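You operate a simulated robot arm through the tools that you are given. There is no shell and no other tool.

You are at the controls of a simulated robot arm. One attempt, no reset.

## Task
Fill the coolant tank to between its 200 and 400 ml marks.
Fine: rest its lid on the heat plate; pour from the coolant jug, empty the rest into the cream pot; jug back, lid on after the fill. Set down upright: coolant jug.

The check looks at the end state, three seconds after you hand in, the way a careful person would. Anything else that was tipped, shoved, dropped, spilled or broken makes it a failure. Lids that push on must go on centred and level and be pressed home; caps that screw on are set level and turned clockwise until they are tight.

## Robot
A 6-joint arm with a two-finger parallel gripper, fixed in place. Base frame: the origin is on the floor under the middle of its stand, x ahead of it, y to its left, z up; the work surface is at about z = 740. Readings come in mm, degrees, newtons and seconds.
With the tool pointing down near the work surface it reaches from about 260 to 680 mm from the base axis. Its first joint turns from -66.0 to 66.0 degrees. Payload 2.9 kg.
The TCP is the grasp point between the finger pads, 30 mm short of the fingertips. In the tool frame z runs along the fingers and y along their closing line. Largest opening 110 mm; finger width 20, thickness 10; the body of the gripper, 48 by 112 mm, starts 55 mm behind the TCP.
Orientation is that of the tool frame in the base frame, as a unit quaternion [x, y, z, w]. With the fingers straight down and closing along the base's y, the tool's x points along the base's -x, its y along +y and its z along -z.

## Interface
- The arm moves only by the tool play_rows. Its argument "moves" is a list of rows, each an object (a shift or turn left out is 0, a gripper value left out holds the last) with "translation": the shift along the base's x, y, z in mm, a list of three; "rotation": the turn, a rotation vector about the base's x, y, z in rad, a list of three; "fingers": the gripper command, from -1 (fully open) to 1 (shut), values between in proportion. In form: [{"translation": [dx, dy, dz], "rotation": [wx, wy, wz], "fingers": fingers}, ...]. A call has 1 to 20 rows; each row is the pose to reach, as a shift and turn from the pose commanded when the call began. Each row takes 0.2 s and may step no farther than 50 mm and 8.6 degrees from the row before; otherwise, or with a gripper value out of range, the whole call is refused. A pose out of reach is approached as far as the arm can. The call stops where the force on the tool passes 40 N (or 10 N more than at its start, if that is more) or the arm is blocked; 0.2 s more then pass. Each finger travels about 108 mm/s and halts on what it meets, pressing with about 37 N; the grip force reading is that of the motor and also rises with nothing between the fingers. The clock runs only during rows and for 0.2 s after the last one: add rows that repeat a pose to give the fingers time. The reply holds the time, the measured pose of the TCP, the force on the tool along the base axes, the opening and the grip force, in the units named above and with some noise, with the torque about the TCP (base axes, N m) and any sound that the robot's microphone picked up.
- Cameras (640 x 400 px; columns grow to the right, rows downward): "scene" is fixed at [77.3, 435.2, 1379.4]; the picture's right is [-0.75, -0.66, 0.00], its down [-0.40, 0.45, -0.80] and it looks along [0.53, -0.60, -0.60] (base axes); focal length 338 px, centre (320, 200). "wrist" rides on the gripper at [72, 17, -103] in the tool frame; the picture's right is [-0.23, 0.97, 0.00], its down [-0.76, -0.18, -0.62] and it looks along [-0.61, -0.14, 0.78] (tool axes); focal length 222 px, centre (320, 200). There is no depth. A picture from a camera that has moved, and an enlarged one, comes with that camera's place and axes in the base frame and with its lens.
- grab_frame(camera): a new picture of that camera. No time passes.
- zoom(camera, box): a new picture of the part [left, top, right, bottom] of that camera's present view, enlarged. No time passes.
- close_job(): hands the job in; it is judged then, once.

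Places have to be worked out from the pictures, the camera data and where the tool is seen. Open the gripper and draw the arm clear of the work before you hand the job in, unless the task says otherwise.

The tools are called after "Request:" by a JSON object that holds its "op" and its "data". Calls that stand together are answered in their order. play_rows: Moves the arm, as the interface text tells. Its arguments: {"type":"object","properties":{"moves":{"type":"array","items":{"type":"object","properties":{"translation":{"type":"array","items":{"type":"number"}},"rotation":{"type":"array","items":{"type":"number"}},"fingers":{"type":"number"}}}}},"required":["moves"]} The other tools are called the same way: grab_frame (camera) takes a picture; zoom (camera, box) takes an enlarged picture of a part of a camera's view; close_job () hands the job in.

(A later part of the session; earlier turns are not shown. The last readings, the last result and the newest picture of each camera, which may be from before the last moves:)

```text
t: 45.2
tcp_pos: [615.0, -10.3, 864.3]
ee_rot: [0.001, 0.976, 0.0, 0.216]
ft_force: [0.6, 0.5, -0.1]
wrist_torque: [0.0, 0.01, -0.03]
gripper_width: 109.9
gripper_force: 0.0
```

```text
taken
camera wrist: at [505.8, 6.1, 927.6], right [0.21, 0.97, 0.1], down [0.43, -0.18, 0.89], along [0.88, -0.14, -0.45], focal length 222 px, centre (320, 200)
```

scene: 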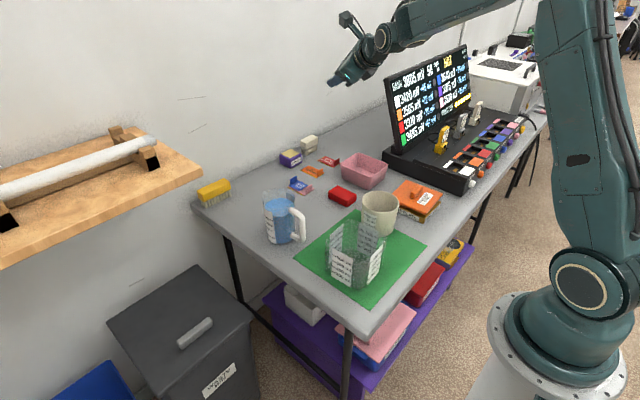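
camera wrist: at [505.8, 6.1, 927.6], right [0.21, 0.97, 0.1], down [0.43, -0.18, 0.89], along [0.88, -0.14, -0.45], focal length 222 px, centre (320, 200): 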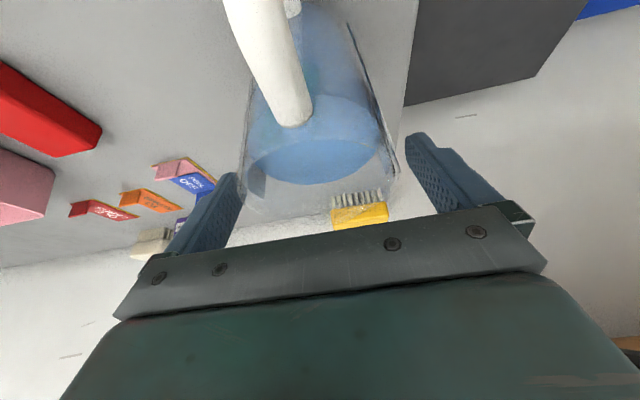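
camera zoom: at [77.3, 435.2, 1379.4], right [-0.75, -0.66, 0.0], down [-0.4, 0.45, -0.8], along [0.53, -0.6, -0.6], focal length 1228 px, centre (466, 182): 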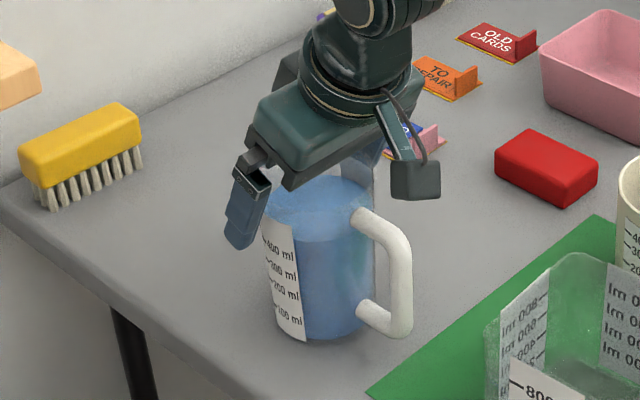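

The clearances look fine: fingers symmetric, palm and camera above the handle. I'll lower the last 24 mm and close on the jug body.

Request:
{"op": "play_rows", "data": {"moves": [{"translation": [0, 0, -10]}, {"translation": [0, 0, -18]}, {"translation": [0, 0, -24]}, {"translation": [0, 0, -24]}]}}

Request:
{"op": "zoom", "data": {"camera": "scene", "box": [230, 150, 330, 260]}}

```text
t: 46.2
tcp_pos: [614.9, -9.7, 841.8]
ee_rot: [0.0, 0.976, 0.0, 0.217]
ft_force: [-0.6, -0.8, -0.1]
wrist_torque: [-0.02, 0.02, 0.03]
gripper_width: 109.9
gripper_force: 0.1
```

```text
3.64 times, centred on (280, 205) of scene
camera zoom: at [77.3, 435.2, 1379.4], right [-0.75, -0.66, 0.0], down [-0.4, 0.45, -0.8], along [0.53, -0.6, -0.6], focal length 1228 px, centre (466, 182)
```

zoom: 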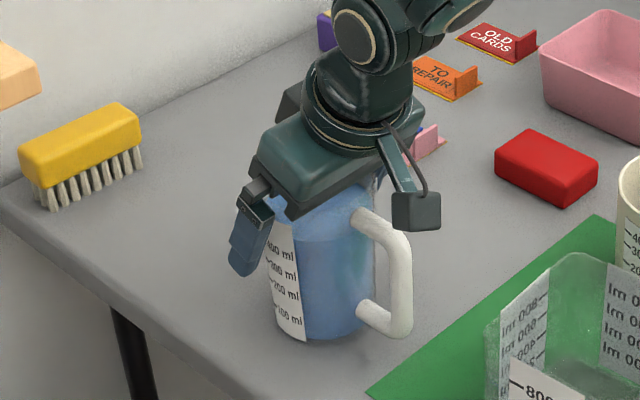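

No contact on the way down. I'll close the fingers gently, then fully.

Request:
{"op": "play_rows", "data": {"moves": [{"fingers": -0.75}, {"fingers": -0.65}, {"fingers": -0.58}, {"fingers": -0.53}, {"fingers": -0.4}, {"fingers": 0.2}, {"fingers": 1}, {"fingers": 1}, {"fingers": 1}]}}

Request:
{"op": "zoom", "data": {"camera": "scene", "box": [230, 150, 330, 260]}}

Request:
{"op": "grab_frame", "data": {"camera": "wrist"}}

```text
t: 48.2
tcp_pos: [616.0, -8.3, 841.8]
ee_rot: [0.0, 0.976, 0.0, 0.217]
ft_force: [-1.3, -0.1, 0.7]
wrist_torque: [0.04, -0.02, 0.05]
gripper_width: 75.4
gripper_force: 36.7
```

```text
3.64 times, centred on (280, 205) of scene
camera zoom: at [77.3, 435.2, 1379.4], right [-0.75, -0.66, 0.0], down [-0.4, 0.45, -0.8], along [0.53, -0.6, -0.6], focal length 1228 px, centre (466, 182)
```

zoom: 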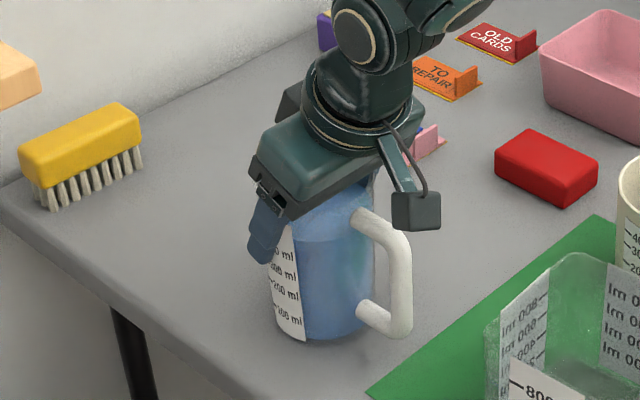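

```text
taken
camera wrist: at [505.6, 6.5, 904.0], right [0.21, 0.97, 0.1], down [0.43, -0.18, 0.89], along [0.88, -0.14, -0.45], focal length 222 px, centre (320, 200)
```

wrist: 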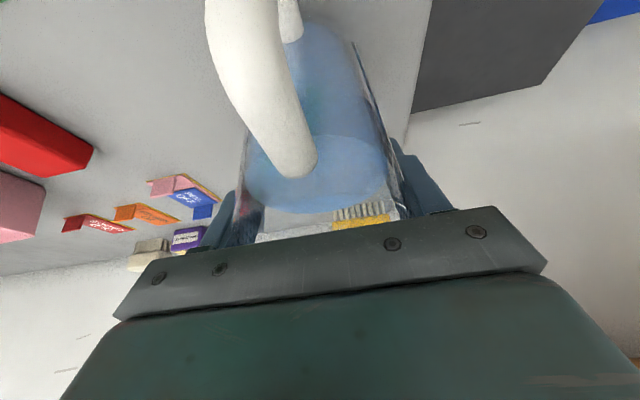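

The jug is gripped (75.4 mm, 36.7 N). I'll lift slowly and check it hangs upright and follows.

Request:
{"op": "play_rows", "data": {"moves": [{"translation": [0, 0, 2]}, {"translation": [0, 0, 5]}, {"translation": [0, 0, 9]}, {"translation": [0, 0, 14]}, {"translation": [0, 0, 20]}, {"translation": [0, 0, 24]}, {"translation": [0, 0, 26]}, {"translation": [0, 0, 26]}]}}

Request:
{"op": "zoom", "data": {"camera": "scene", "box": [230, 150, 330, 260]}}

Request:
{"op": "grab_frame", "data": {"camera": "wrist"}}

```text
t: 50.0
tcp_pos: [615.9, -9.9, 867.5]
ee_rot: [0.0, 0.976, 0.0, 0.216]
ft_force: [-0.2, -0.1, -1.7]
wrist_torque: [0.02, -0.03, 0.01]
gripper_width: 75.3
gripper_force: 36.9
```

```text
3.64 times, centred on (280, 205) of scene
camera zoom: at [77.4, 435.2, 1379.4], right [-0.75, -0.66, 0.0], down [-0.4, 0.45, -0.8], along [0.53, -0.6, -0.6], focal length 1228 px, centre (466, 182)
```

zoom: 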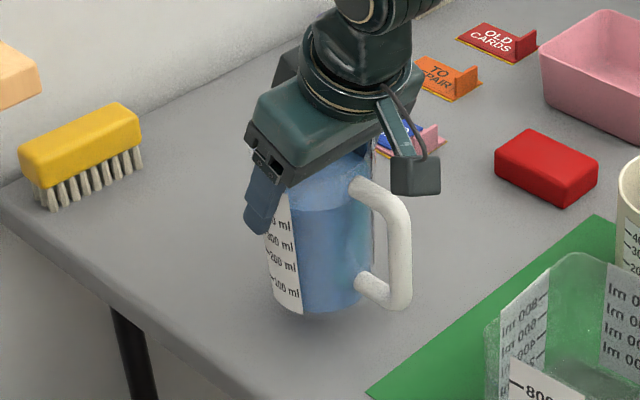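

```text
taken
camera wrist: at [505.9, 6.0, 930.5], right [0.21, 0.97, 0.1], down [0.43, -0.18, 0.89], along [0.88, -0.14, -0.45], focal length 222 px, centre (320, 200)
```

wrist: 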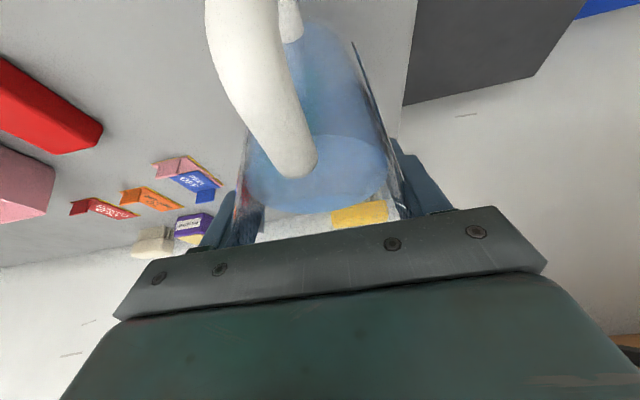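

The jug is up and level, with the same pose in the gripper. I'll lift on to about z 978 gently.

Request:
{"op": "play_rows", "data": {"moves": [{"translation": [0, 0, 4]}, {"translation": [0, 0, 10]}, {"translation": [0, 0, 20]}, {"translation": [0, 0, 32]}, {"translation": [0, 0, 45]}, {"translation": [0, 0, 58]}, {"translation": [0, 0, 71]}, {"translation": [0, 0, 83]}, {"translation": [0, 0, 93]}, {"translation": [0, 0, 101]}, {"translation": [0, 0, 107]}, {"translation": [0, 0, 110]}, {"translation": [0, 0, 110]}]}}

Request:
{"op": "grab_frame", "data": {"camera": "scene"}}

```text
t: 52.8
tcp_pos: [615.3, -10.3, 978.7]
ee_rot: [0.0, 0.976, 0.0, 0.217]
ft_force: [-0.7, 0.3, -1.3]
wrist_torque: [0.01, -0.03, 0.01]
gripper_width: 75.3
gripper_force: 37.2
```

```text
taken
```

scene: 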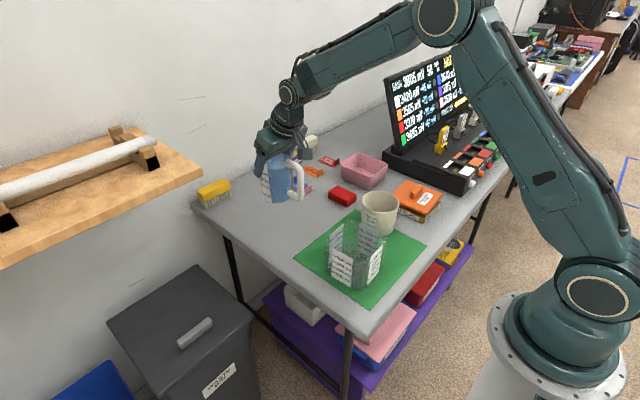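

The jug is well clear. I'll now yaw it −165° about vertical while moving over to beside the tank, in two gentle halves.

Request:
{"op": "play_rows", "data": {"moves": [{"translation": [-3, 0, 0], "rotation": [0, 0, -0.06]}, {"translation": [-8, -1, 0], "rotation": [0, 0, -0.17]}, {"translation": [-14, -2, 0], "rotation": [0, 0, -0.29]}, {"translation": [-21, -2, 0], "rotation": [0, 0, -0.42]}, {"translation": [-28, -3, 0], "rotation": [0, 0, -0.55]}, {"translation": [-35, -4, 0], "rotation": [0, 0, -0.68]}, {"translation": [-42, -5, 0], "rotation": [0, 0, -0.81]}, {"translation": [-49, -6, 0], "rotation": [0, 0, -0.94]}, {"translation": [-56, -6, 0], "rotation": [0, 0, -1.07]}, {"translation": [-63, -7, 0], "rotation": [0, 0, -1.2]}, {"translation": [-70, -8, 0], "rotation": [0, 0, -1.32]}, {"translation": [-76, -8, 0], "rotation": [0, 0, -1.41]}, {"translation": [-80, -9, 0], "rotation": [0, 0, -1.44]}]}}

Request:
{"op": "play_rows", "data": {"moves": [{"translation": [-3, 0, 0], "rotation": [0, 0, -0.06]}, {"translation": [-8, -1, 0], "rotation": [0, 0, -0.17]}, {"translation": [-14, -2, 0], "rotation": [0, 0, -0.29]}, {"translation": [-21, -2, 0], "rotation": [0, 0, -0.42]}, {"translation": [-28, -3, 0], "rotation": [0, 0, -0.55]}, {"translation": [-35, -4, 0], "rotation": [0, 0, -0.68]}, {"translation": [-42, -5, 0], "rotation": [0, 0, -0.81]}, {"translation": [-49, -6, 0], "rotation": [0, 0, -0.94]}, {"translation": [-56, -6, 0], "rotation": [0, 0, -1.07]}, {"translation": [-63, -7, 0], "rotation": [0, 0, -1.2]}, {"translation": [-69, -8, 0], "rotation": [0, 0, -1.32]}, {"translation": [-73, -8, 0], "rotation": [0, 0, -1.41]}, {"translation": [-75, -9, 0], "rotation": [0, 0, -1.44]}]}}

Request:
{"op": "grab_frame", "data": {"camera": "scene"}}

Request:
{"op": "grab_frame", "data": {"camera": "wrist"}}

```text
t: 55.6
tcp_pos: [535.5, -18.8, 976.6]
ee_rot: [0.643, 0.734, -0.143, 0.163]
ft_force: [-1.1, -0.1, -1.7]
wrist_torque: [0.01, -0.01, -0.01]
gripper_width: 75.5
gripper_force: 37.0
```

```text
t: 58.4
tcp_pos: [460.0, -27.5, 977.5]
ee_rot: [0.968, 0.126, -0.214, 0.028]
ft_force: [-0.3, 1.1, -0.6]
wrist_torque: [0.01, 0.05, 0.01]
gripper_width: 75.6
gripper_force: 36.8
```

```text
taken
```

scene: 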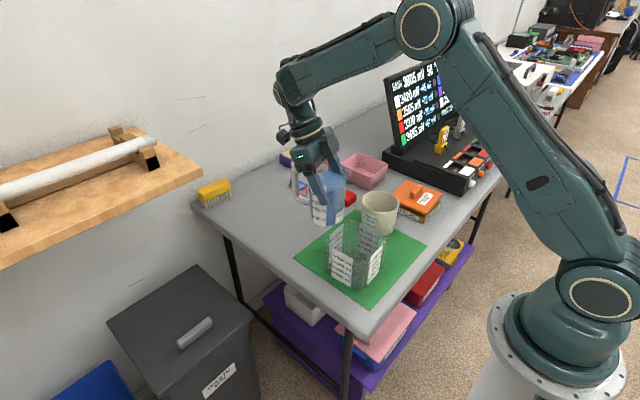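

```text
taken
camera wrist: at [570.1, -16.9, 1040.5], right [0.05, -0.99, 0.1], down [-0.46, 0.06, 0.89], along [-0.89, -0.09, -0.45], focal length 222 px, centre (320, 200)
```

wrist: 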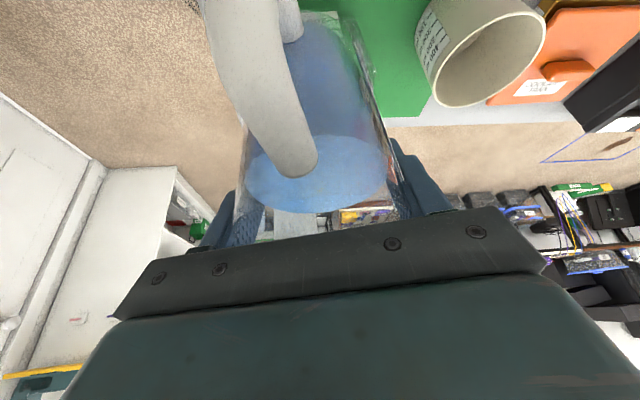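

Request:
{"op": "zoom", "data": {"camera": "scene", "box": [280, 140, 420, 300]}}

```text
2.50 times, centred on (350, 220) of scene
camera zoom: at [77.4, 435.2, 1379.4], right [-0.75, -0.66, 0.0], down [-0.4, 0.45, -0.8], along [0.53, -0.6, -0.6], focal length 844 px, centre (245, 150)
```

zoom: 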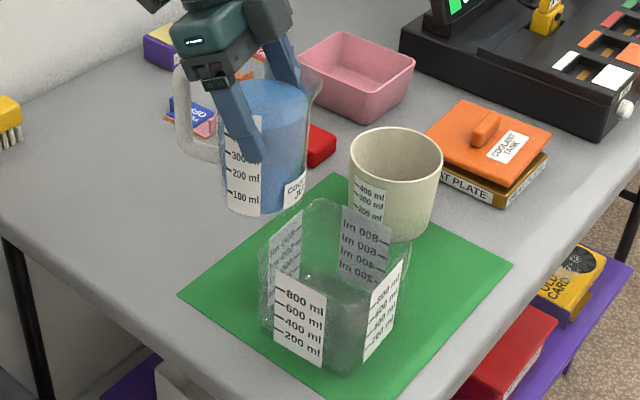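

The jug is upright over the tank side with its spout facing −x, and its lip is near (409, −41). I'll tilt to 20°, below the pouring angle, and then lower so the lip is about 70 mm above the tank rim.

Request:
{"op": "play_rows", "data": {"moves": [{"translation": [1, 0.3, 0], "rotation": [0.0134, -0.0507, 0]}, {"translation": [2, 0.7, 0], "rotation": [0.0313, -0.1182, 0]}, {"translation": [4, 1.2, 0], "rotation": [0.0492, -0.1857, 0]}, {"translation": [5, 1.7, 0], "rotation": [0.067, -0.2532, 0]}, {"translation": [6, 2, -2], "rotation": [0.0848, -0.3207, 0]}, {"translation": [6.5, 2.3, -8], "rotation": [0.0893, -0.3376, 0]}, {"translation": [6.5, 2.3, -18], "rotation": [0.0893, -0.3376, 0]}, {"translation": [6.5, 2.3, -30], "rotation": [0.0893, -0.3376, 0]}, {"translation": [6.5, 2.3, -43], "rotation": [0.0893, -0.3376, 0]}, {"translation": [6.5, 2.3, -55], "rotation": [0.0893, -0.3376, 0]}, {"translation": [6.5, 2.3, -64], "rotation": [0.0893, -0.3376, 0]}, {"translation": [6.5, 2.3, -69], "rotation": [0.0893, -0.3376, 0]}, {"translation": [6.5, 2.3, -71], "rotation": [0.0893, -0.3376, 0]}, {"translation": [6.5, 2.3, -71], "rotation": [0.0893, -0.3376, 0]}]}}

Request:
{"op": "zoom", "data": {"camera": "scene", "box": [280, 140, 420, 300]}}

Request:
{"op": "grab_frame", "data": {"camera": "wrist"}}

```text
t: 61.4
tcp_pos: [466.2, -25.2, 908.2]
ee_rot: [0.991, 0.13, -0.043, 0.006]
ft_force: [0.4, -0.1, -1.0]
wrist_torque: [0.02, 0.03, 0.03]
gripper_width: 75.3
gripper_force: 36.9
```

```text
2.50 times, centred on (350, 220) of scene
camera zoom: at [77.4, 435.2, 1379.4], right [-0.75, -0.66, 0.0], down [-0.4, 0.45, -0.8], along [0.53, -0.6, -0.6], focal length 844 px, centre (245, 150)
```

zoom: 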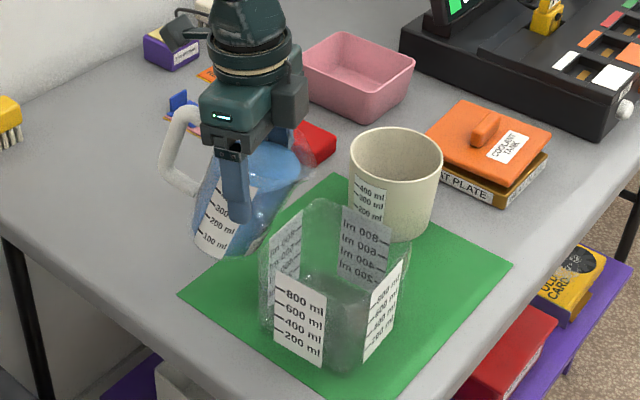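

```text
taken
camera wrist: at [549.1, -21.6, 1003.5], right [0.03, -1.0, 0.02], down [-0.73, -0.01, 0.69], along [-0.69, -0.04, -0.73], focal length 222 px, centre (320, 200)
```

wrist: 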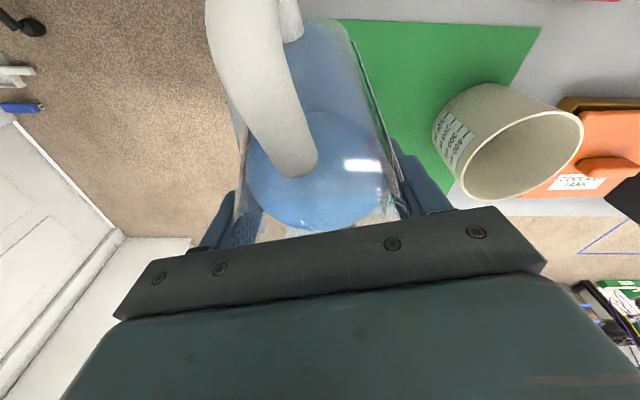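

At 20° nothing has poured, and the lip sits inside the tank's near wall. I'll tilt on to 32° around the lip and look for the first flow.

Request:
{"op": "play_rows", "data": {"moves": [{"translation": [0.1, 0, 2], "rotation": [0.0089, -0.0338, 0]}, {"translation": [0.2, 0, 4], "rotation": [0.0179, -0.0675, 0]}, {"translation": [0.3, 0.1, 6], "rotation": [0.0268, -0.1013, 0]}, {"translation": [0.2, 0, 8], "rotation": [0.0357, -0.135, 0]}, {"translation": [0.1, 0, 10], "rotation": [0.0446, -0.1688, 0]}, {"translation": [-0.1, -0.1, 12], "rotation": [0.0536, -0.2025, 0]}, {"translation": [-0.1, -0.1, 12], "rotation": [0.0536, -0.2025, 0]}, {"translation": [-0.1, -0.1, 12], "rotation": [0.0536, -0.2025, 0]}]}}

Request:
{"op": "zoom", "data": {"camera": "scene", "box": [300, 180, 400, 300]}}

```text
t: 63.2
tcp_pos: [466.8, -25.6, 918.1]
ee_rot: [0.99, 0.13, 0.061, -0.007]
ft_force: [-0.2, -0.1, -0.6]
wrist_torque: [-0.04, 0.06, 0.0]
gripper_width: 75.5
gripper_force: 36.6
```

```text
3.33 times, centred on (350, 240) of scene
camera zoom: at [77.4, 435.2, 1379.4], right [-0.75, -0.66, 0.0], down [-0.4, 0.45, -0.8], along [0.53, -0.6, -0.6], focal length 1126 px, centre (220, 67)
```

zoom: 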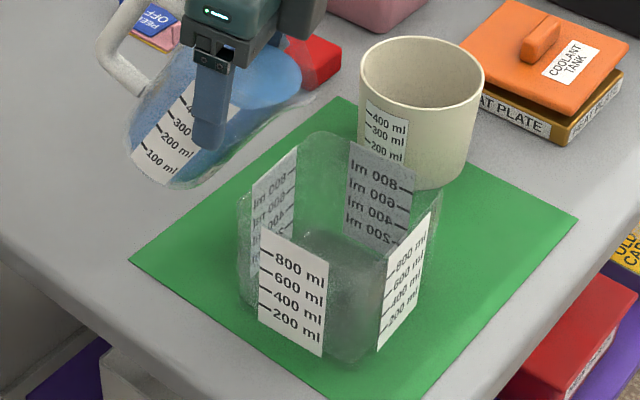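

No flow yet at 32°, and the lip plumbs down inside the tank opening. I'll tilt on to 40°.

Request:
{"op": "play_rows", "data": {"moves": [{"translation": [-0.2, 0, 2], "rotation": [0.0089, -0.0338, 0]}, {"translation": [-0.5, -0.1, 4], "rotation": [0.0179, -0.0675, 0]}, {"translation": [-0.9, -0.2, 6], "rotation": [0.0268, -0.1013, 0]}, {"translation": [-1.3, -0.3, 8], "rotation": [0.0357, -0.135, 0]}, {"translation": [-1.3, -0.3, 8], "rotation": [0.0357, -0.135, 0]}, {"translation": [-1.3, -0.3, 8], "rotation": [0.0357, -0.135, 0]}]}}

Request:
{"op": "zoom", "data": {"camera": "scene", "box": [300, 180, 400, 300]}}

```text
t: 64.6
tcp_pos: [464.3, -25.8, 927.6]
ee_rot: [0.983, 0.129, 0.129, -0.016]
ft_force: [-0.5, 0.2, -0.4]
wrist_torque: [0.02, 0.04, -0.04]
gripper_width: 75.4
gripper_force: 36.9
```

```text
3.33 times, centred on (350, 240) of scene
camera zoom: at [77.4, 435.2, 1379.4], right [-0.75, -0.66, 0.0], down [-0.4, 0.45, -0.8], along [0.53, -0.6, -0.6], focal length 1126 px, centre (220, 67)
```

zoom: 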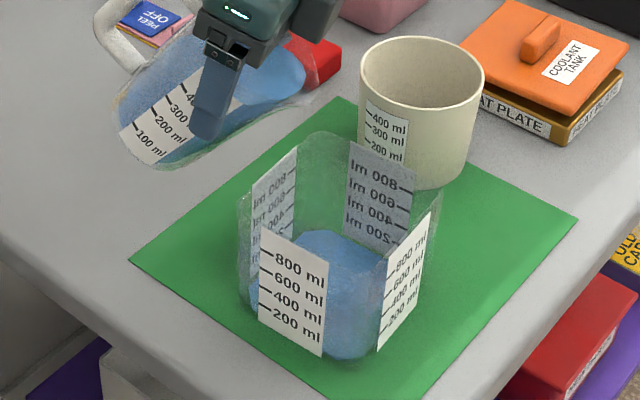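

Coolant is now in the tank. I'll zoom closely on the level before continuing.

Request:
{"op": "zoom", "data": {"camera": "scene", "box": [325, 215, 385, 295]}}

Request:
{"op": "zoom", "data": {"camera": "scene", "box": [270, 180, 340, 240]}}

Request:
{"op": "grab_frame", "data": {"camera": "wrist"}}

```text
5.00 times, centred on (355, 255) of scene
camera zoom: at [77.4, 435.2, 1379.4], right [-0.75, -0.66, 0.0], down [-0.4, 0.45, -0.8], along [0.53, -0.6, -0.6], focal length 1688 px, centre (145, -75)
```

zoom: 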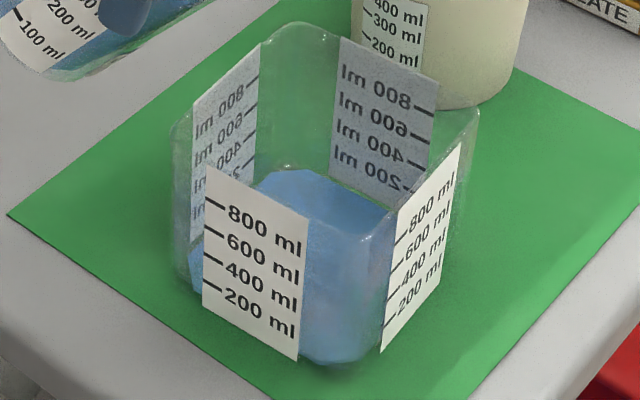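

```text
6.67 times, centred on (305, 210) of scene
camera zoom: at [77.4, 435.2, 1379.4], right [-0.75, -0.66, 0.0], down [-0.4, 0.45, -0.8], along [0.53, -0.6, -0.6], focal length 2251 px, centre (420, 133)
```

zoom: 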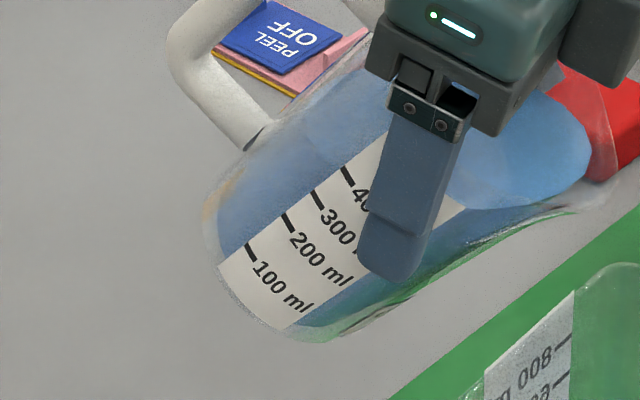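

```text
taken
camera wrist: at [511.1, -31.4, 1045.4], right [0.04, -1.0, -0.06], down [-0.91, -0.06, 0.4], along [-0.41, 0.04, -0.91], focal length 222 px, centre (320, 200)
```

wrist: 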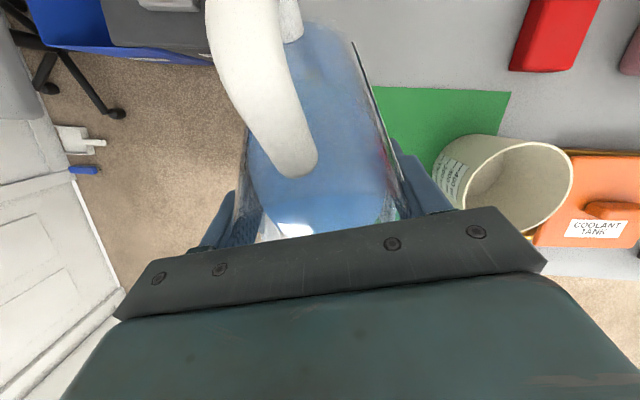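

The tank level is still below its 200 mark. I'll tilt on to 47° with a hold and check again.

Request:
{"op": "play_rows", "data": {"moves": [{"translation": [-0.5, -0.1, 2], "rotation": [0.0089, -0.0338, 0]}, {"translation": [-1.1, -0.3, 4], "rotation": [0.0179, -0.0675, 0]}, {"translation": [-1.7, -0.4, 5.8], "rotation": [0.0268, -0.1013, 0]}, {"translation": [-2.1, -0.6, 6.7], "rotation": [0.0312, -0.1181, 0]}, {"translation": [-2.1, -0.6, 6.7], "rotation": [0.0312, -0.1181, 0]}, {"translation": [-2.1, -0.6, 6.7], "rotation": [0.0312, -0.1181, 0]}, {"translation": [-2.1, -0.6, 6.7], "rotation": [0.0312, -0.1181, 0]}]}}

Request:
{"op": "zoom", "data": {"camera": "scene", "box": [325, 215, 385, 295]}}

Request:
{"op": "zoom", "data": {"camera": "scene", "box": [270, 180, 340, 240]}}

```text
t: 66.2
tcp_pos: [463.1, -25.8, 934.2]
ee_rot: [0.973, 0.128, 0.19, -0.024]
ft_force: [0.3, -0.7, -0.5]
wrist_torque: [-0.03, 0.05, 0.02]
gripper_width: 75.8
gripper_force: 36.6
```

```text
5.00 times, centred on (355, 255) of scene
camera zoom: at [77.4, 435.2, 1379.4], right [-0.75, -0.66, 0.0], down [-0.4, 0.45, -0.8], along [0.53, -0.6, -0.6], focal length 1688 px, centre (145, -75)
```

zoom: 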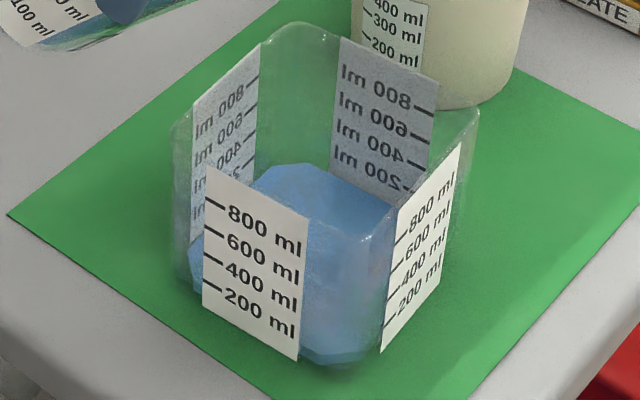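

```text
6.67 times, centred on (305, 210) of scene
camera zoom: at [77.4, 435.2, 1379.4], right [-0.75, -0.66, 0.0], down [-0.4, 0.45, -0.8], along [0.53, -0.6, -0.6], focal length 2251 px, centre (420, 133)
```

zoom: 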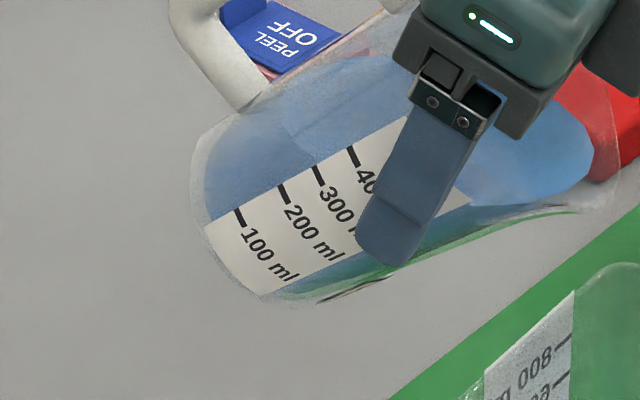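

The level has risen to roughly 100–120 ml. I'll tilt on to 53° and hold.

Request:
{"op": "play_rows", "data": {"moves": [{"translation": [-0.7, -0.2, 1.9], "rotation": [0.0089, -0.0338, 0]}, {"translation": [-1.5, -0.4, 3.7], "rotation": [0.0179, -0.0675, 0]}, {"translation": [-2.4, -0.6, 5.5], "rotation": [0.0268, -0.1013, 0]}, {"translation": [-2.4, -0.6, 5.5], "rotation": [0.0268, -0.1013, 0]}, {"translation": [-2.4, -0.6, 5.5], "rotation": [0.0268, -0.1013, 0]}, {"translation": [-2.4, -0.6, 5.5], "rotation": [0.0268, -0.1013, 0]}]}}

Request:
{"op": "zoom", "data": {"camera": "scene", "box": [325, 215, 385, 295]}}

Request:
{"op": "zoom", "data": {"camera": "scene", "box": [260, 150, 400, 300]}}

```text
t: 67.6
tcp_pos: [460.6, -27.7, 938.7]
ee_rot: [0.962, 0.127, 0.24, -0.031]
ft_force: [0.6, -0.6, -1.3]
wrist_torque: [0.01, 0.03, 0.0]
gripper_width: 75.6
gripper_force: 37.3
```

```text
5.00 times, centred on (355, 255) of scene
camera zoom: at [77.4, 435.2, 1379.4], right [-0.75, -0.66, 0.0], down [-0.4, 0.45, -0.8], along [0.53, -0.6, -0.6], focal length 1688 px, centre (145, -75)
```

zoom: 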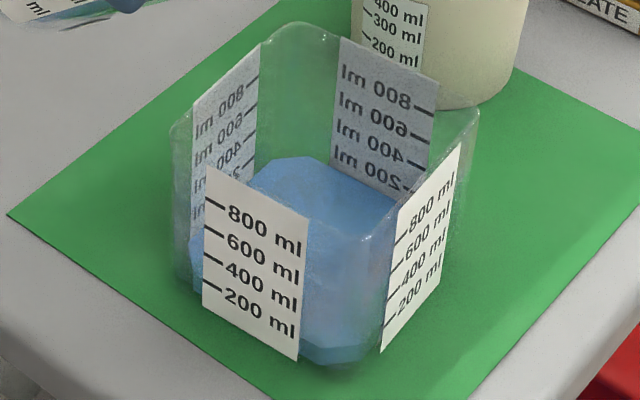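

```text
2.67 times, centred on (330, 225) of scene
camera zoom: at [77.4, 435.2, 1379.4], right [-0.75, -0.66, 0.0], down [-0.4, 0.45, -0.8], along [0.53, -0.6, -0.6], focal length 900 px, centre (293, 133)
```

zoom: 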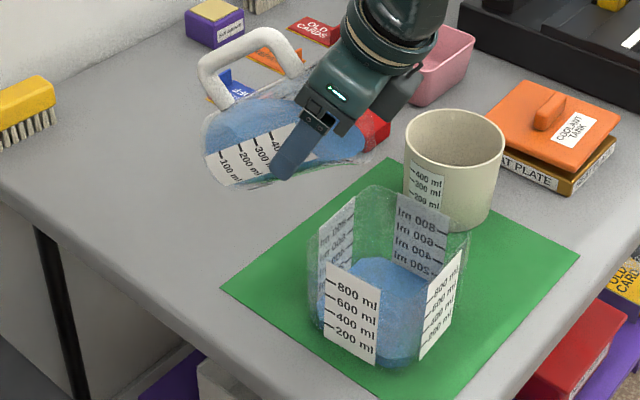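

The level is close to but under the 200 mark. I'll zoom tighter on the back wall to read it against the ticks.

Request:
{"op": "zoom", "data": {"camera": "scene", "box": [340, 235, 380, 260]}}

Request:
{"op": "zoom", "data": {"camera": "scene", "box": [332, 245, 372, 290]}}

```text
16.00 times, centred on (360, 248) of scene
camera zoom: at [77.4, 435.2, 1379.4], right [-0.75, -0.66, 0.0], down [-0.4, 0.45, -0.8], along [0.53, -0.6, -0.6], focal length 5403 px, centre (-320, -560)
```

zoom: 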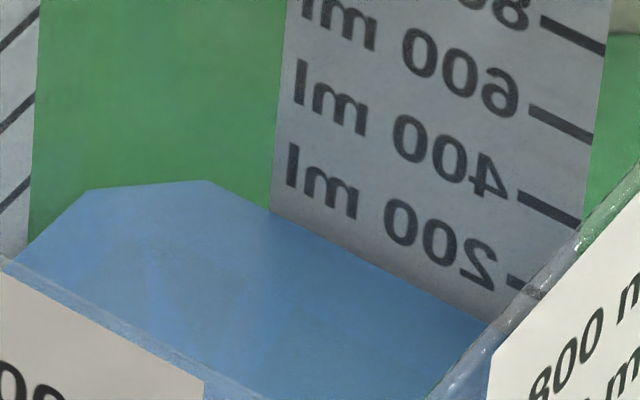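

```text
8.89 times, centred on (352, 268) of scene
camera zoom: at [77.4, 435.2, 1379.4], right [-0.75, -0.66, 0.0], down [-0.4, 0.45, -0.8], along [0.53, -0.6, -0.6], focal length 3002 px, centre (36, -400)
```

zoom: 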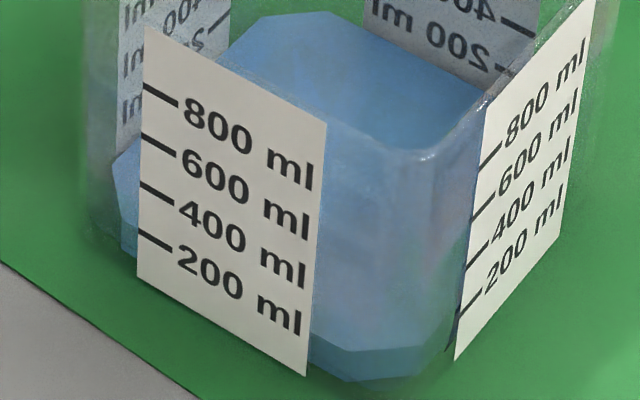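

I get conflicting readings from the two sides, so I'll zoom on the left corner and the front corner of the tank.

Request:
{"op": "zoom", "data": {"camera": "scene", "box": [330, 250, 354, 290]}}

Request:
{"op": "zoom", "data": {"camera": "scene", "box": [352, 255, 384, 292]}}

```text
10.00 times, centred on (342, 270) of scene
camera zoom: at [77.4, 435.2, 1379.4], right [-0.75, -0.66, 0.0], down [-0.4, 0.45, -0.8], along [0.53, -0.6, -0.6], focal length 3377 px, centre (100, -500)
```

zoom: 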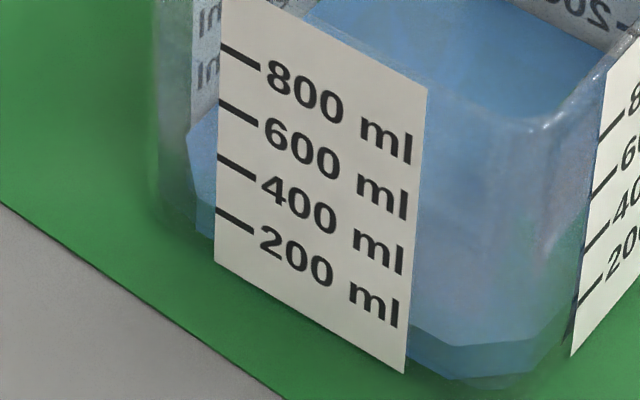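

```text
10.81 times, centred on (368, 274) of scene
camera zoom: at [77.4, 435.2, 1379.4], right [-0.75, -0.66, 0.0], down [-0.4, 0.45, -0.8], along [0.53, -0.6, -0.6], focal length 3651 px, centre (-199, -595)
```

zoom: 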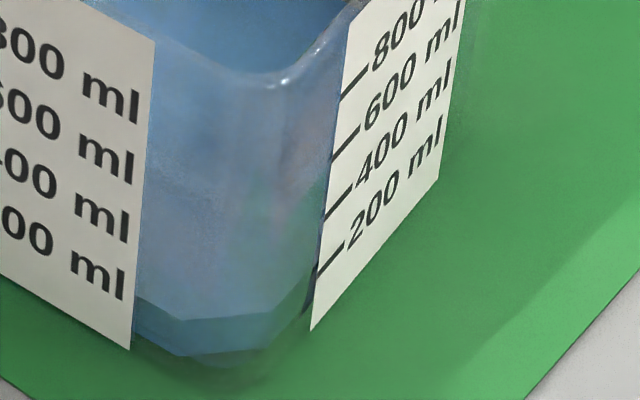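

The liquid prism's height reads about 10–11 mm, so roughly 110 ml. I'll tilt on to 59° and hold.

Request:
{"op": "play_rows", "data": {"moves": [{"translation": [-0.9, -0.2, 1.8], "rotation": [0.0089, -0.0338, 0]}, {"translation": [-1.9, -0.5, 3.5], "rotation": [0.0179, -0.0675, 0]}, {"translation": [-2.9, -0.7, 5.2], "rotation": [0.0268, -0.1013, 0]}, {"translation": [-2.9, -0.7, 5.2], "rotation": [0.0268, -0.1013, 0]}, {"translation": [-2.9, -0.7, 5.2], "rotation": [0.0268, -0.1013, 0]}, {"translation": [-2.9, -0.7, 5.2], "rotation": [0.0268, -0.1013, 0]}]}}

Request:
{"op": "zoom", "data": {"camera": "scene", "box": [340, 235, 380, 260]}}

Request:
{"op": "zoom", "data": {"camera": "scene", "box": [352, 255, 384, 292]}}

Request:
{"op": "zoom", "data": {"camera": "scene", "box": [260, 150, 400, 300]}}

```text
t: 69.0
tcp_pos: [457.9, -28.1, 944.1]
ee_rot: [0.948, 0.125, 0.29, -0.038]
ft_force: [-0.2, 0.0, 0.0]
wrist_torque: [-0.03, 0.05, 0.0]
gripper_width: 75.5
gripper_force: 36.6
```

```text
16.00 times, centred on (360, 248) of scene
camera zoom: at [77.4, 435.2, 1379.4], right [-0.75, -0.66, 0.0], down [-0.4, 0.45, -0.8], along [0.53, -0.6, -0.6], focal length 5403 px, centre (-320, -560)
```

zoom: 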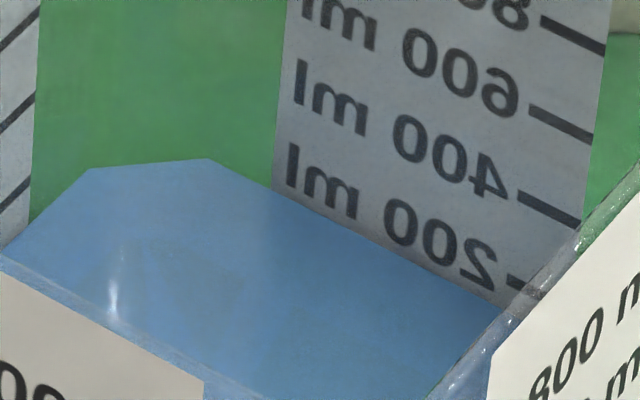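

```text
10.81 times, centred on (368, 274) of scene
camera zoom: at [77.4, 435.2, 1379.4], right [-0.75, -0.66, 0.0], down [-0.4, 0.45, -0.8], along [0.53, -0.6, -0.6], focal length 3651 px, centre (-199, -595)
```

zoom: 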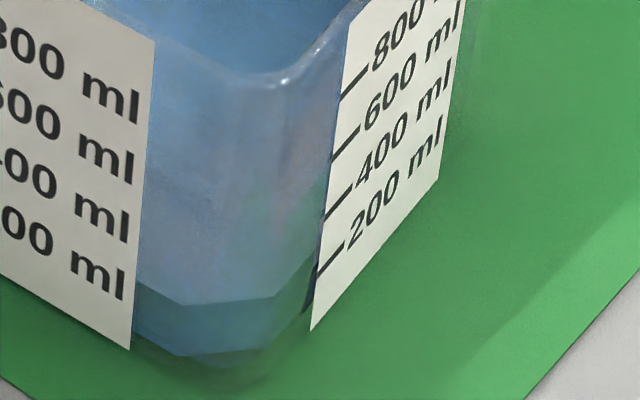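

```text
2.67 times, centred on (330, 225) of scene
camera zoom: at [77.4, 435.2, 1379.4], right [-0.75, -0.66, 0.0], down [-0.4, 0.45, -0.8], along [0.53, -0.6, -0.6], focal length 900 px, centre (293, 133)
```

zoom: 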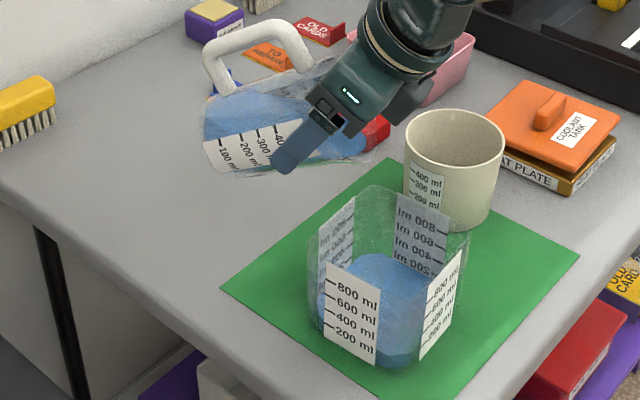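

The level is now about 155 ml. I'll tilt on to 64° and hold.

Request:
{"op": "play_rows", "data": {"moves": [{"translation": [-1.0, -0.3, 1.7], "rotation": [0.0089, -0.0338, 0]}, {"translation": [-2.1, -0.6, 3.3], "rotation": [0.0179, -0.0675, 0]}, {"translation": [-2.7, -0.7, 4.1], "rotation": [0.0223, -0.0844, 0]}, {"translation": [-2.7, -0.7, 4.1], "rotation": [0.0223, -0.0844, 0]}, {"translation": [-2.7, -0.7, 4.1], "rotation": [0.0223, -0.0844, 0]}, {"translation": [-2.7, -0.7, 4.1], "rotation": [0.0223, -0.0844, 0]}]}}

Request:
{"op": "zoom", "data": {"camera": "scene", "box": [340, 235, 380, 260]}}

Request:
{"op": "zoom", "data": {"camera": "scene", "box": [352, 255, 384, 292]}}

Request:
{"op": "zoom", "data": {"camera": "scene", "box": [260, 150, 400, 300]}}

```text
t: 70.4
tcp_pos: [454.4, -29.4, 947.8]
ee_rot: [0.935, 0.123, 0.331, -0.043]
ft_force: [-0.8, 0.1, -1.4]
wrist_torque: [0.02, 0.07, 0.02]
gripper_width: 75.5
gripper_force: 36.7
```

```text
16.00 times, centred on (360, 248) of scene
camera zoom: at [77.4, 435.2, 1379.4], right [-0.75, -0.66, 0.0], down [-0.4, 0.45, -0.8], along [0.53, -0.6, -0.6], focal length 5403 px, centre (-320, -560)
```

zoom: 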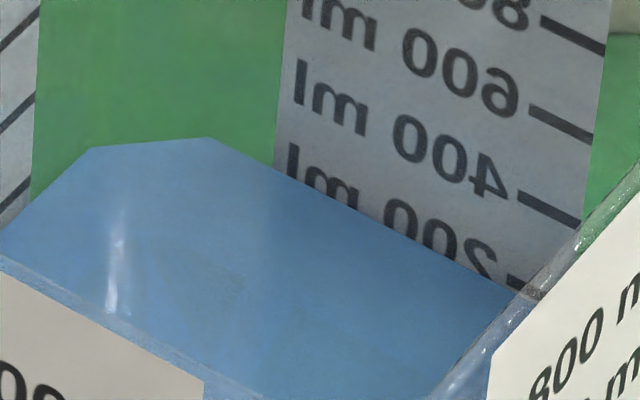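

```text
10.81 times, centred on (368, 274) of scene
camera zoom: at [77.4, 435.2, 1379.4], right [-0.75, -0.66, 0.0], down [-0.4, 0.45, -0.8], along [0.53, -0.6, -0.6], focal length 3651 px, centre (-199, -595)
```

zoom: 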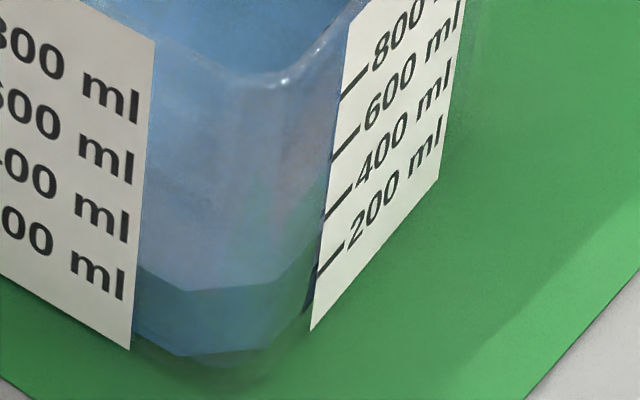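

```text
2.67 times, centred on (330, 225) of scene
camera zoom: at [77.4, 435.2, 1379.4], right [-0.75, -0.66, 0.0], down [-0.4, 0.45, -0.8], along [0.53, -0.6, -0.6], focal length 900 px, centre (293, 133)
```

zoom: 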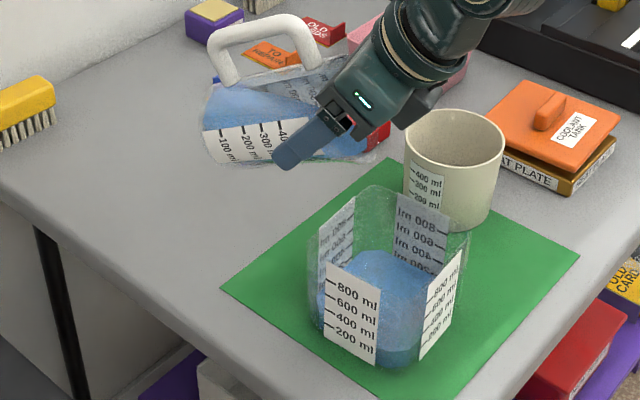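

The level is near 200 ml now. I'll tilt on to 70° and hold.

Request:
{"op": "play_rows", "data": {"moves": [{"translation": [-1.2, -0.3, 1.6], "rotation": [0.0089, -0.0338, 0]}, {"translation": [-2.5, -0.7, 3.0], "rotation": [0.0179, -0.0675, 0]}, {"translation": [-3.8, -1.0, 4.4], "rotation": [0.0268, -0.1013, 0]}, {"translation": [-3.8, -1.0, 4.4], "rotation": [0.0268, -0.1013, 0]}, {"translation": [-3.8, -1.0, 4.4], "rotation": [0.0268, -0.1013, 0]}, {"translation": [-3.8, -1.0, 4.4], "rotation": [0.0268, -0.1013, 0]}]}}

Request:
{"op": "zoom", "data": {"camera": "scene", "box": [340, 235, 380, 260]}}

Request:
{"op": "zoom", "data": {"camera": "scene", "box": [352, 255, 384, 292]}}

Request:
{"op": "zoom", "data": {"camera": "scene", "box": [260, 150, 400, 300]}}

```text
t: 71.8
tcp_pos: [450.2, -30.4, 952.2]
ee_rot: [0.916, 0.119, 0.38, -0.048]
ft_force: [0.7, -0.1, -0.5]
wrist_torque: [0.02, 0.05, -0.02]
gripper_width: 75.5
gripper_force: 37.1
```

```text
16.00 times, centred on (360, 248) of scene
camera zoom: at [77.4, 435.2, 1379.4], right [-0.75, -0.66, 0.0], down [-0.4, 0.45, -0.8], along [0.53, -0.6, -0.6], focal length 5403 px, centre (-320, -560)
```

zoom: 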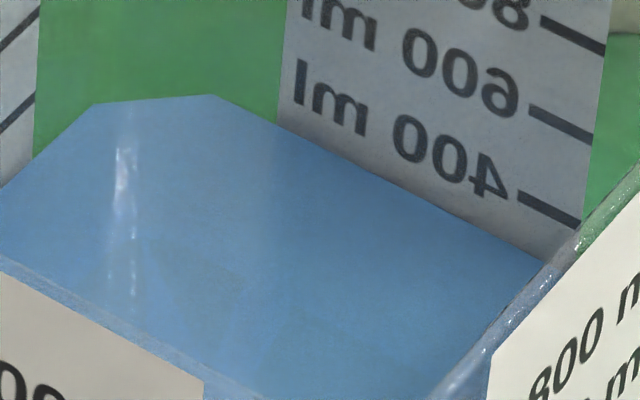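

```text
10.81 times, centred on (368, 274) of scene
camera zoom: at [77.4, 435.2, 1379.4], right [-0.75, -0.66, 0.0], down [-0.4, 0.45, -0.8], along [0.53, -0.6, -0.6], focal length 3651 px, centre (-199, -595)
```

zoom: 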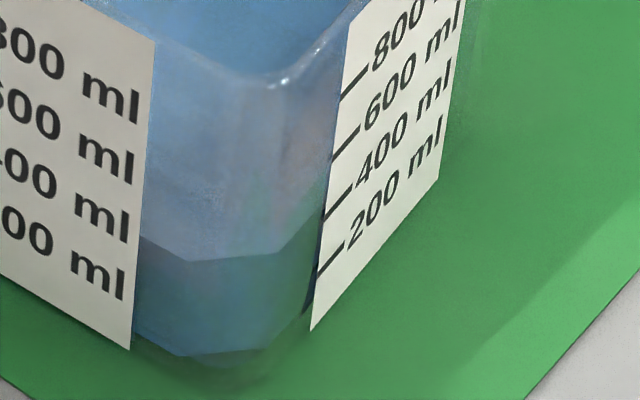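

```text
2.67 times, centred on (330, 225) of scene
camera zoom: at [77.4, 435.2, 1379.4], right [-0.75, -0.66, 0.0], down [-0.4, 0.45, -0.8], along [0.53, -0.6, -0.6], focal length 900 px, centre (293, 133)
```

zoom: 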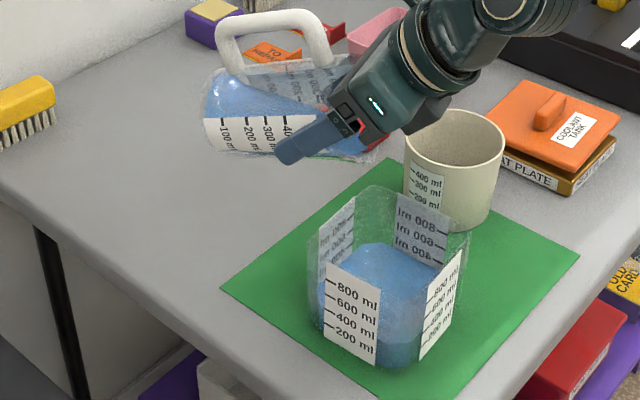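

The level reads about 300 ml, right in the band. I'll untilt promptly to stop the flow, keeping the lip over the tank.

Request:
{"op": "play_rows", "data": {"moves": [{"translation": [5, 1.3, 0], "rotation": [-0.0357, 0.135, 0]}, {"translation": [9.2, 2.4, 0], "rotation": [-0.0714, 0.27, 0]}, {"translation": [12.4, 3.3, 0], "rotation": [-0.1071, 0.405, 0]}, {"translation": [14.6, 3.9, 2], "rotation": [-0.1428, 0.54, 0]}, {"translation": [15.7, 4.1, 6], "rotation": [-0.1785, 0.675, 0]}, {"translation": [15.7, 4.1, 12], "rotation": [-0.21, 0.794, 0]}, {"translation": [15.7, 4.1, 20], "rotation": [-0.2231, 0.8439, 0]}, {"translation": [15.7, 4.1, 25], "rotation": [-0.2231, 0.8439, 0]}, {"translation": [15.7, 4.1, 25], "rotation": [-0.2231, 0.8439, 0]}]}}

Request:
{"op": "zoom", "data": {"camera": "scene", "box": [340, 235, 380, 260]}}

Request:
{"op": "zoom", "data": {"camera": "scene", "box": [352, 255, 384, 292]}}

Request:
{"op": "zoom", "data": {"camera": "scene", "box": [260, 150, 400, 300]}}

```text
t: 73.8
tcp_pos: [466.6, -25.9, 978.8]
ee_rot: [0.99, 0.131, -0.042, 0.005]
ft_force: [-0.1, 0.2, -0.9]
wrist_torque: [-0.01, 0.05, 0.01]
gripper_width: 75.7
gripper_force: 36.9
```

```text
16.00 times, centred on (360, 248) of scene
camera zoom: at [77.4, 435.2, 1379.4], right [-0.75, -0.66, 0.0], down [-0.4, 0.45, -0.8], along [0.53, -0.6, -0.6], focal length 5403 px, centre (-320, -560)
```

zoom: 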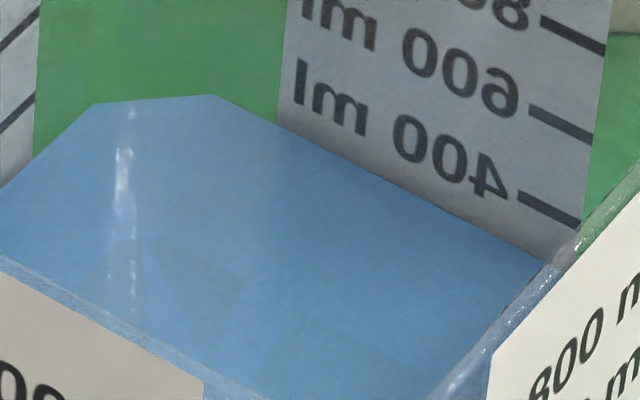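

```text
10.81 times, centred on (368, 274) of scene
camera zoom: at [77.4, 435.2, 1379.4], right [-0.75, -0.66, 0.0], down [-0.4, 0.45, -0.8], along [0.53, -0.6, -0.6], focal length 3651 px, centre (-199, -595)
```

zoom: 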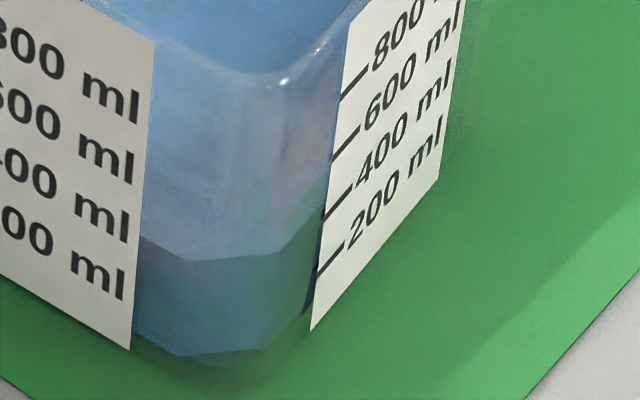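

```text
2.67 times, centred on (330, 225) of scene
camera zoom: at [77.4, 435.2, 1379.4], right [-0.75, -0.66, 0.0], down [-0.4, 0.45, -0.8], along [0.53, -0.6, -0.6], focal length 900 px, centre (293, 133)
```

zoom: 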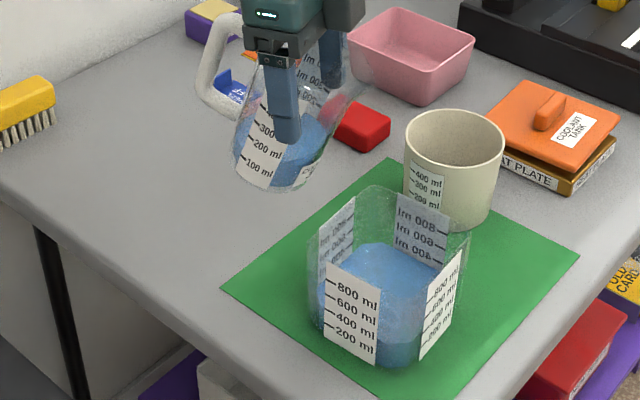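

The tank holds steady at about 300 ml, with the back-wall geometry giving 305. The jug still has roughly 180 ml. I'll carry it at a 20° tilt over toward the pot.

Request:
{"op": "play_rows", "data": {"moves": [{"translation": [1, -5, 0]}, {"translation": [3, -15, 0]}, {"translation": [6, -30, 0]}, {"translation": [9, -48, 0]}, {"translation": [12, -66, 0]}, {"translation": [15, -84, 0]}, {"translation": [18, -102, 0]}, {"translation": [21, -120, 0]}, {"translation": [24, -136, 0]}, {"translation": [27, -150, 0]}, {"translation": [29, -161, 0]}, {"translation": [30, -167, 0]}, {"translation": [30, -168, 0]}, {"translation": [30, -168, 0]}]}}

Request:
{"op": "zoom", "data": {"camera": "scene", "box": [310, 120, 450, 250]}}

Request:
{"op": "grab_frame", "data": {"camera": "wrist"}}

```text
t: 76.8
tcp_pos: [496.6, -193.5, 978.7]
ee_rot: [0.991, 0.13, -0.042, 0.007]
ft_force: [-0.1, 0.0, -1.1]
wrist_torque: [0.02, 0.06, 0.0]
gripper_width: 75.7
gripper_force: 37.0
```

```text
3.08 times, centred on (380, 185) of scene
camera zoom: at [77.4, 435.2, 1379.4], right [-0.75, -0.66, 0.0], down [-0.4, 0.45, -0.8], along [0.53, -0.6, -0.6], focal length 1039 px, centre (135, 246)
```

zoom: 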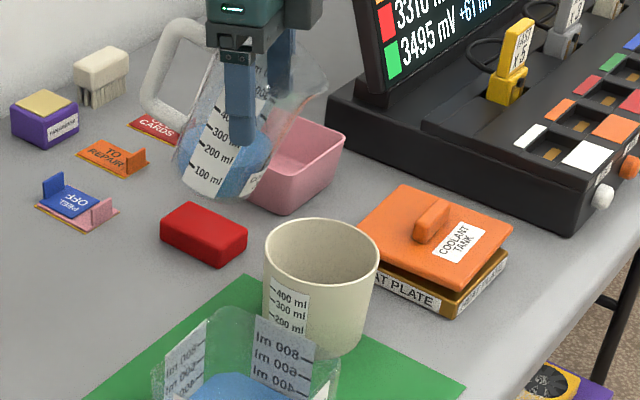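

```text
taken
camera wrist: at [579.7, -190.6, 1074.1], right [0.03, -1.0, 0.02], down [-0.73, -0.01, 0.69], along [-0.69, -0.04, -0.73], focal length 222 px, centre (320, 200)
```

wrist: 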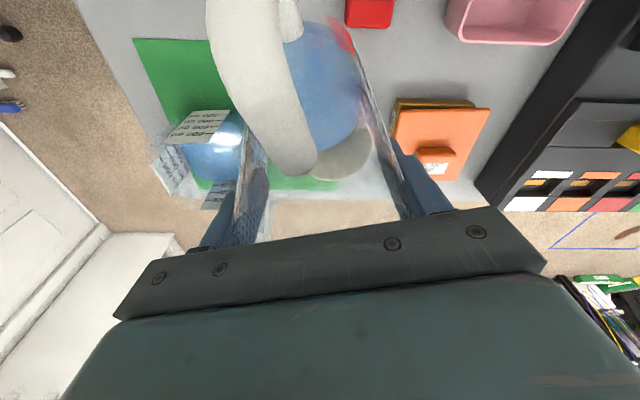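

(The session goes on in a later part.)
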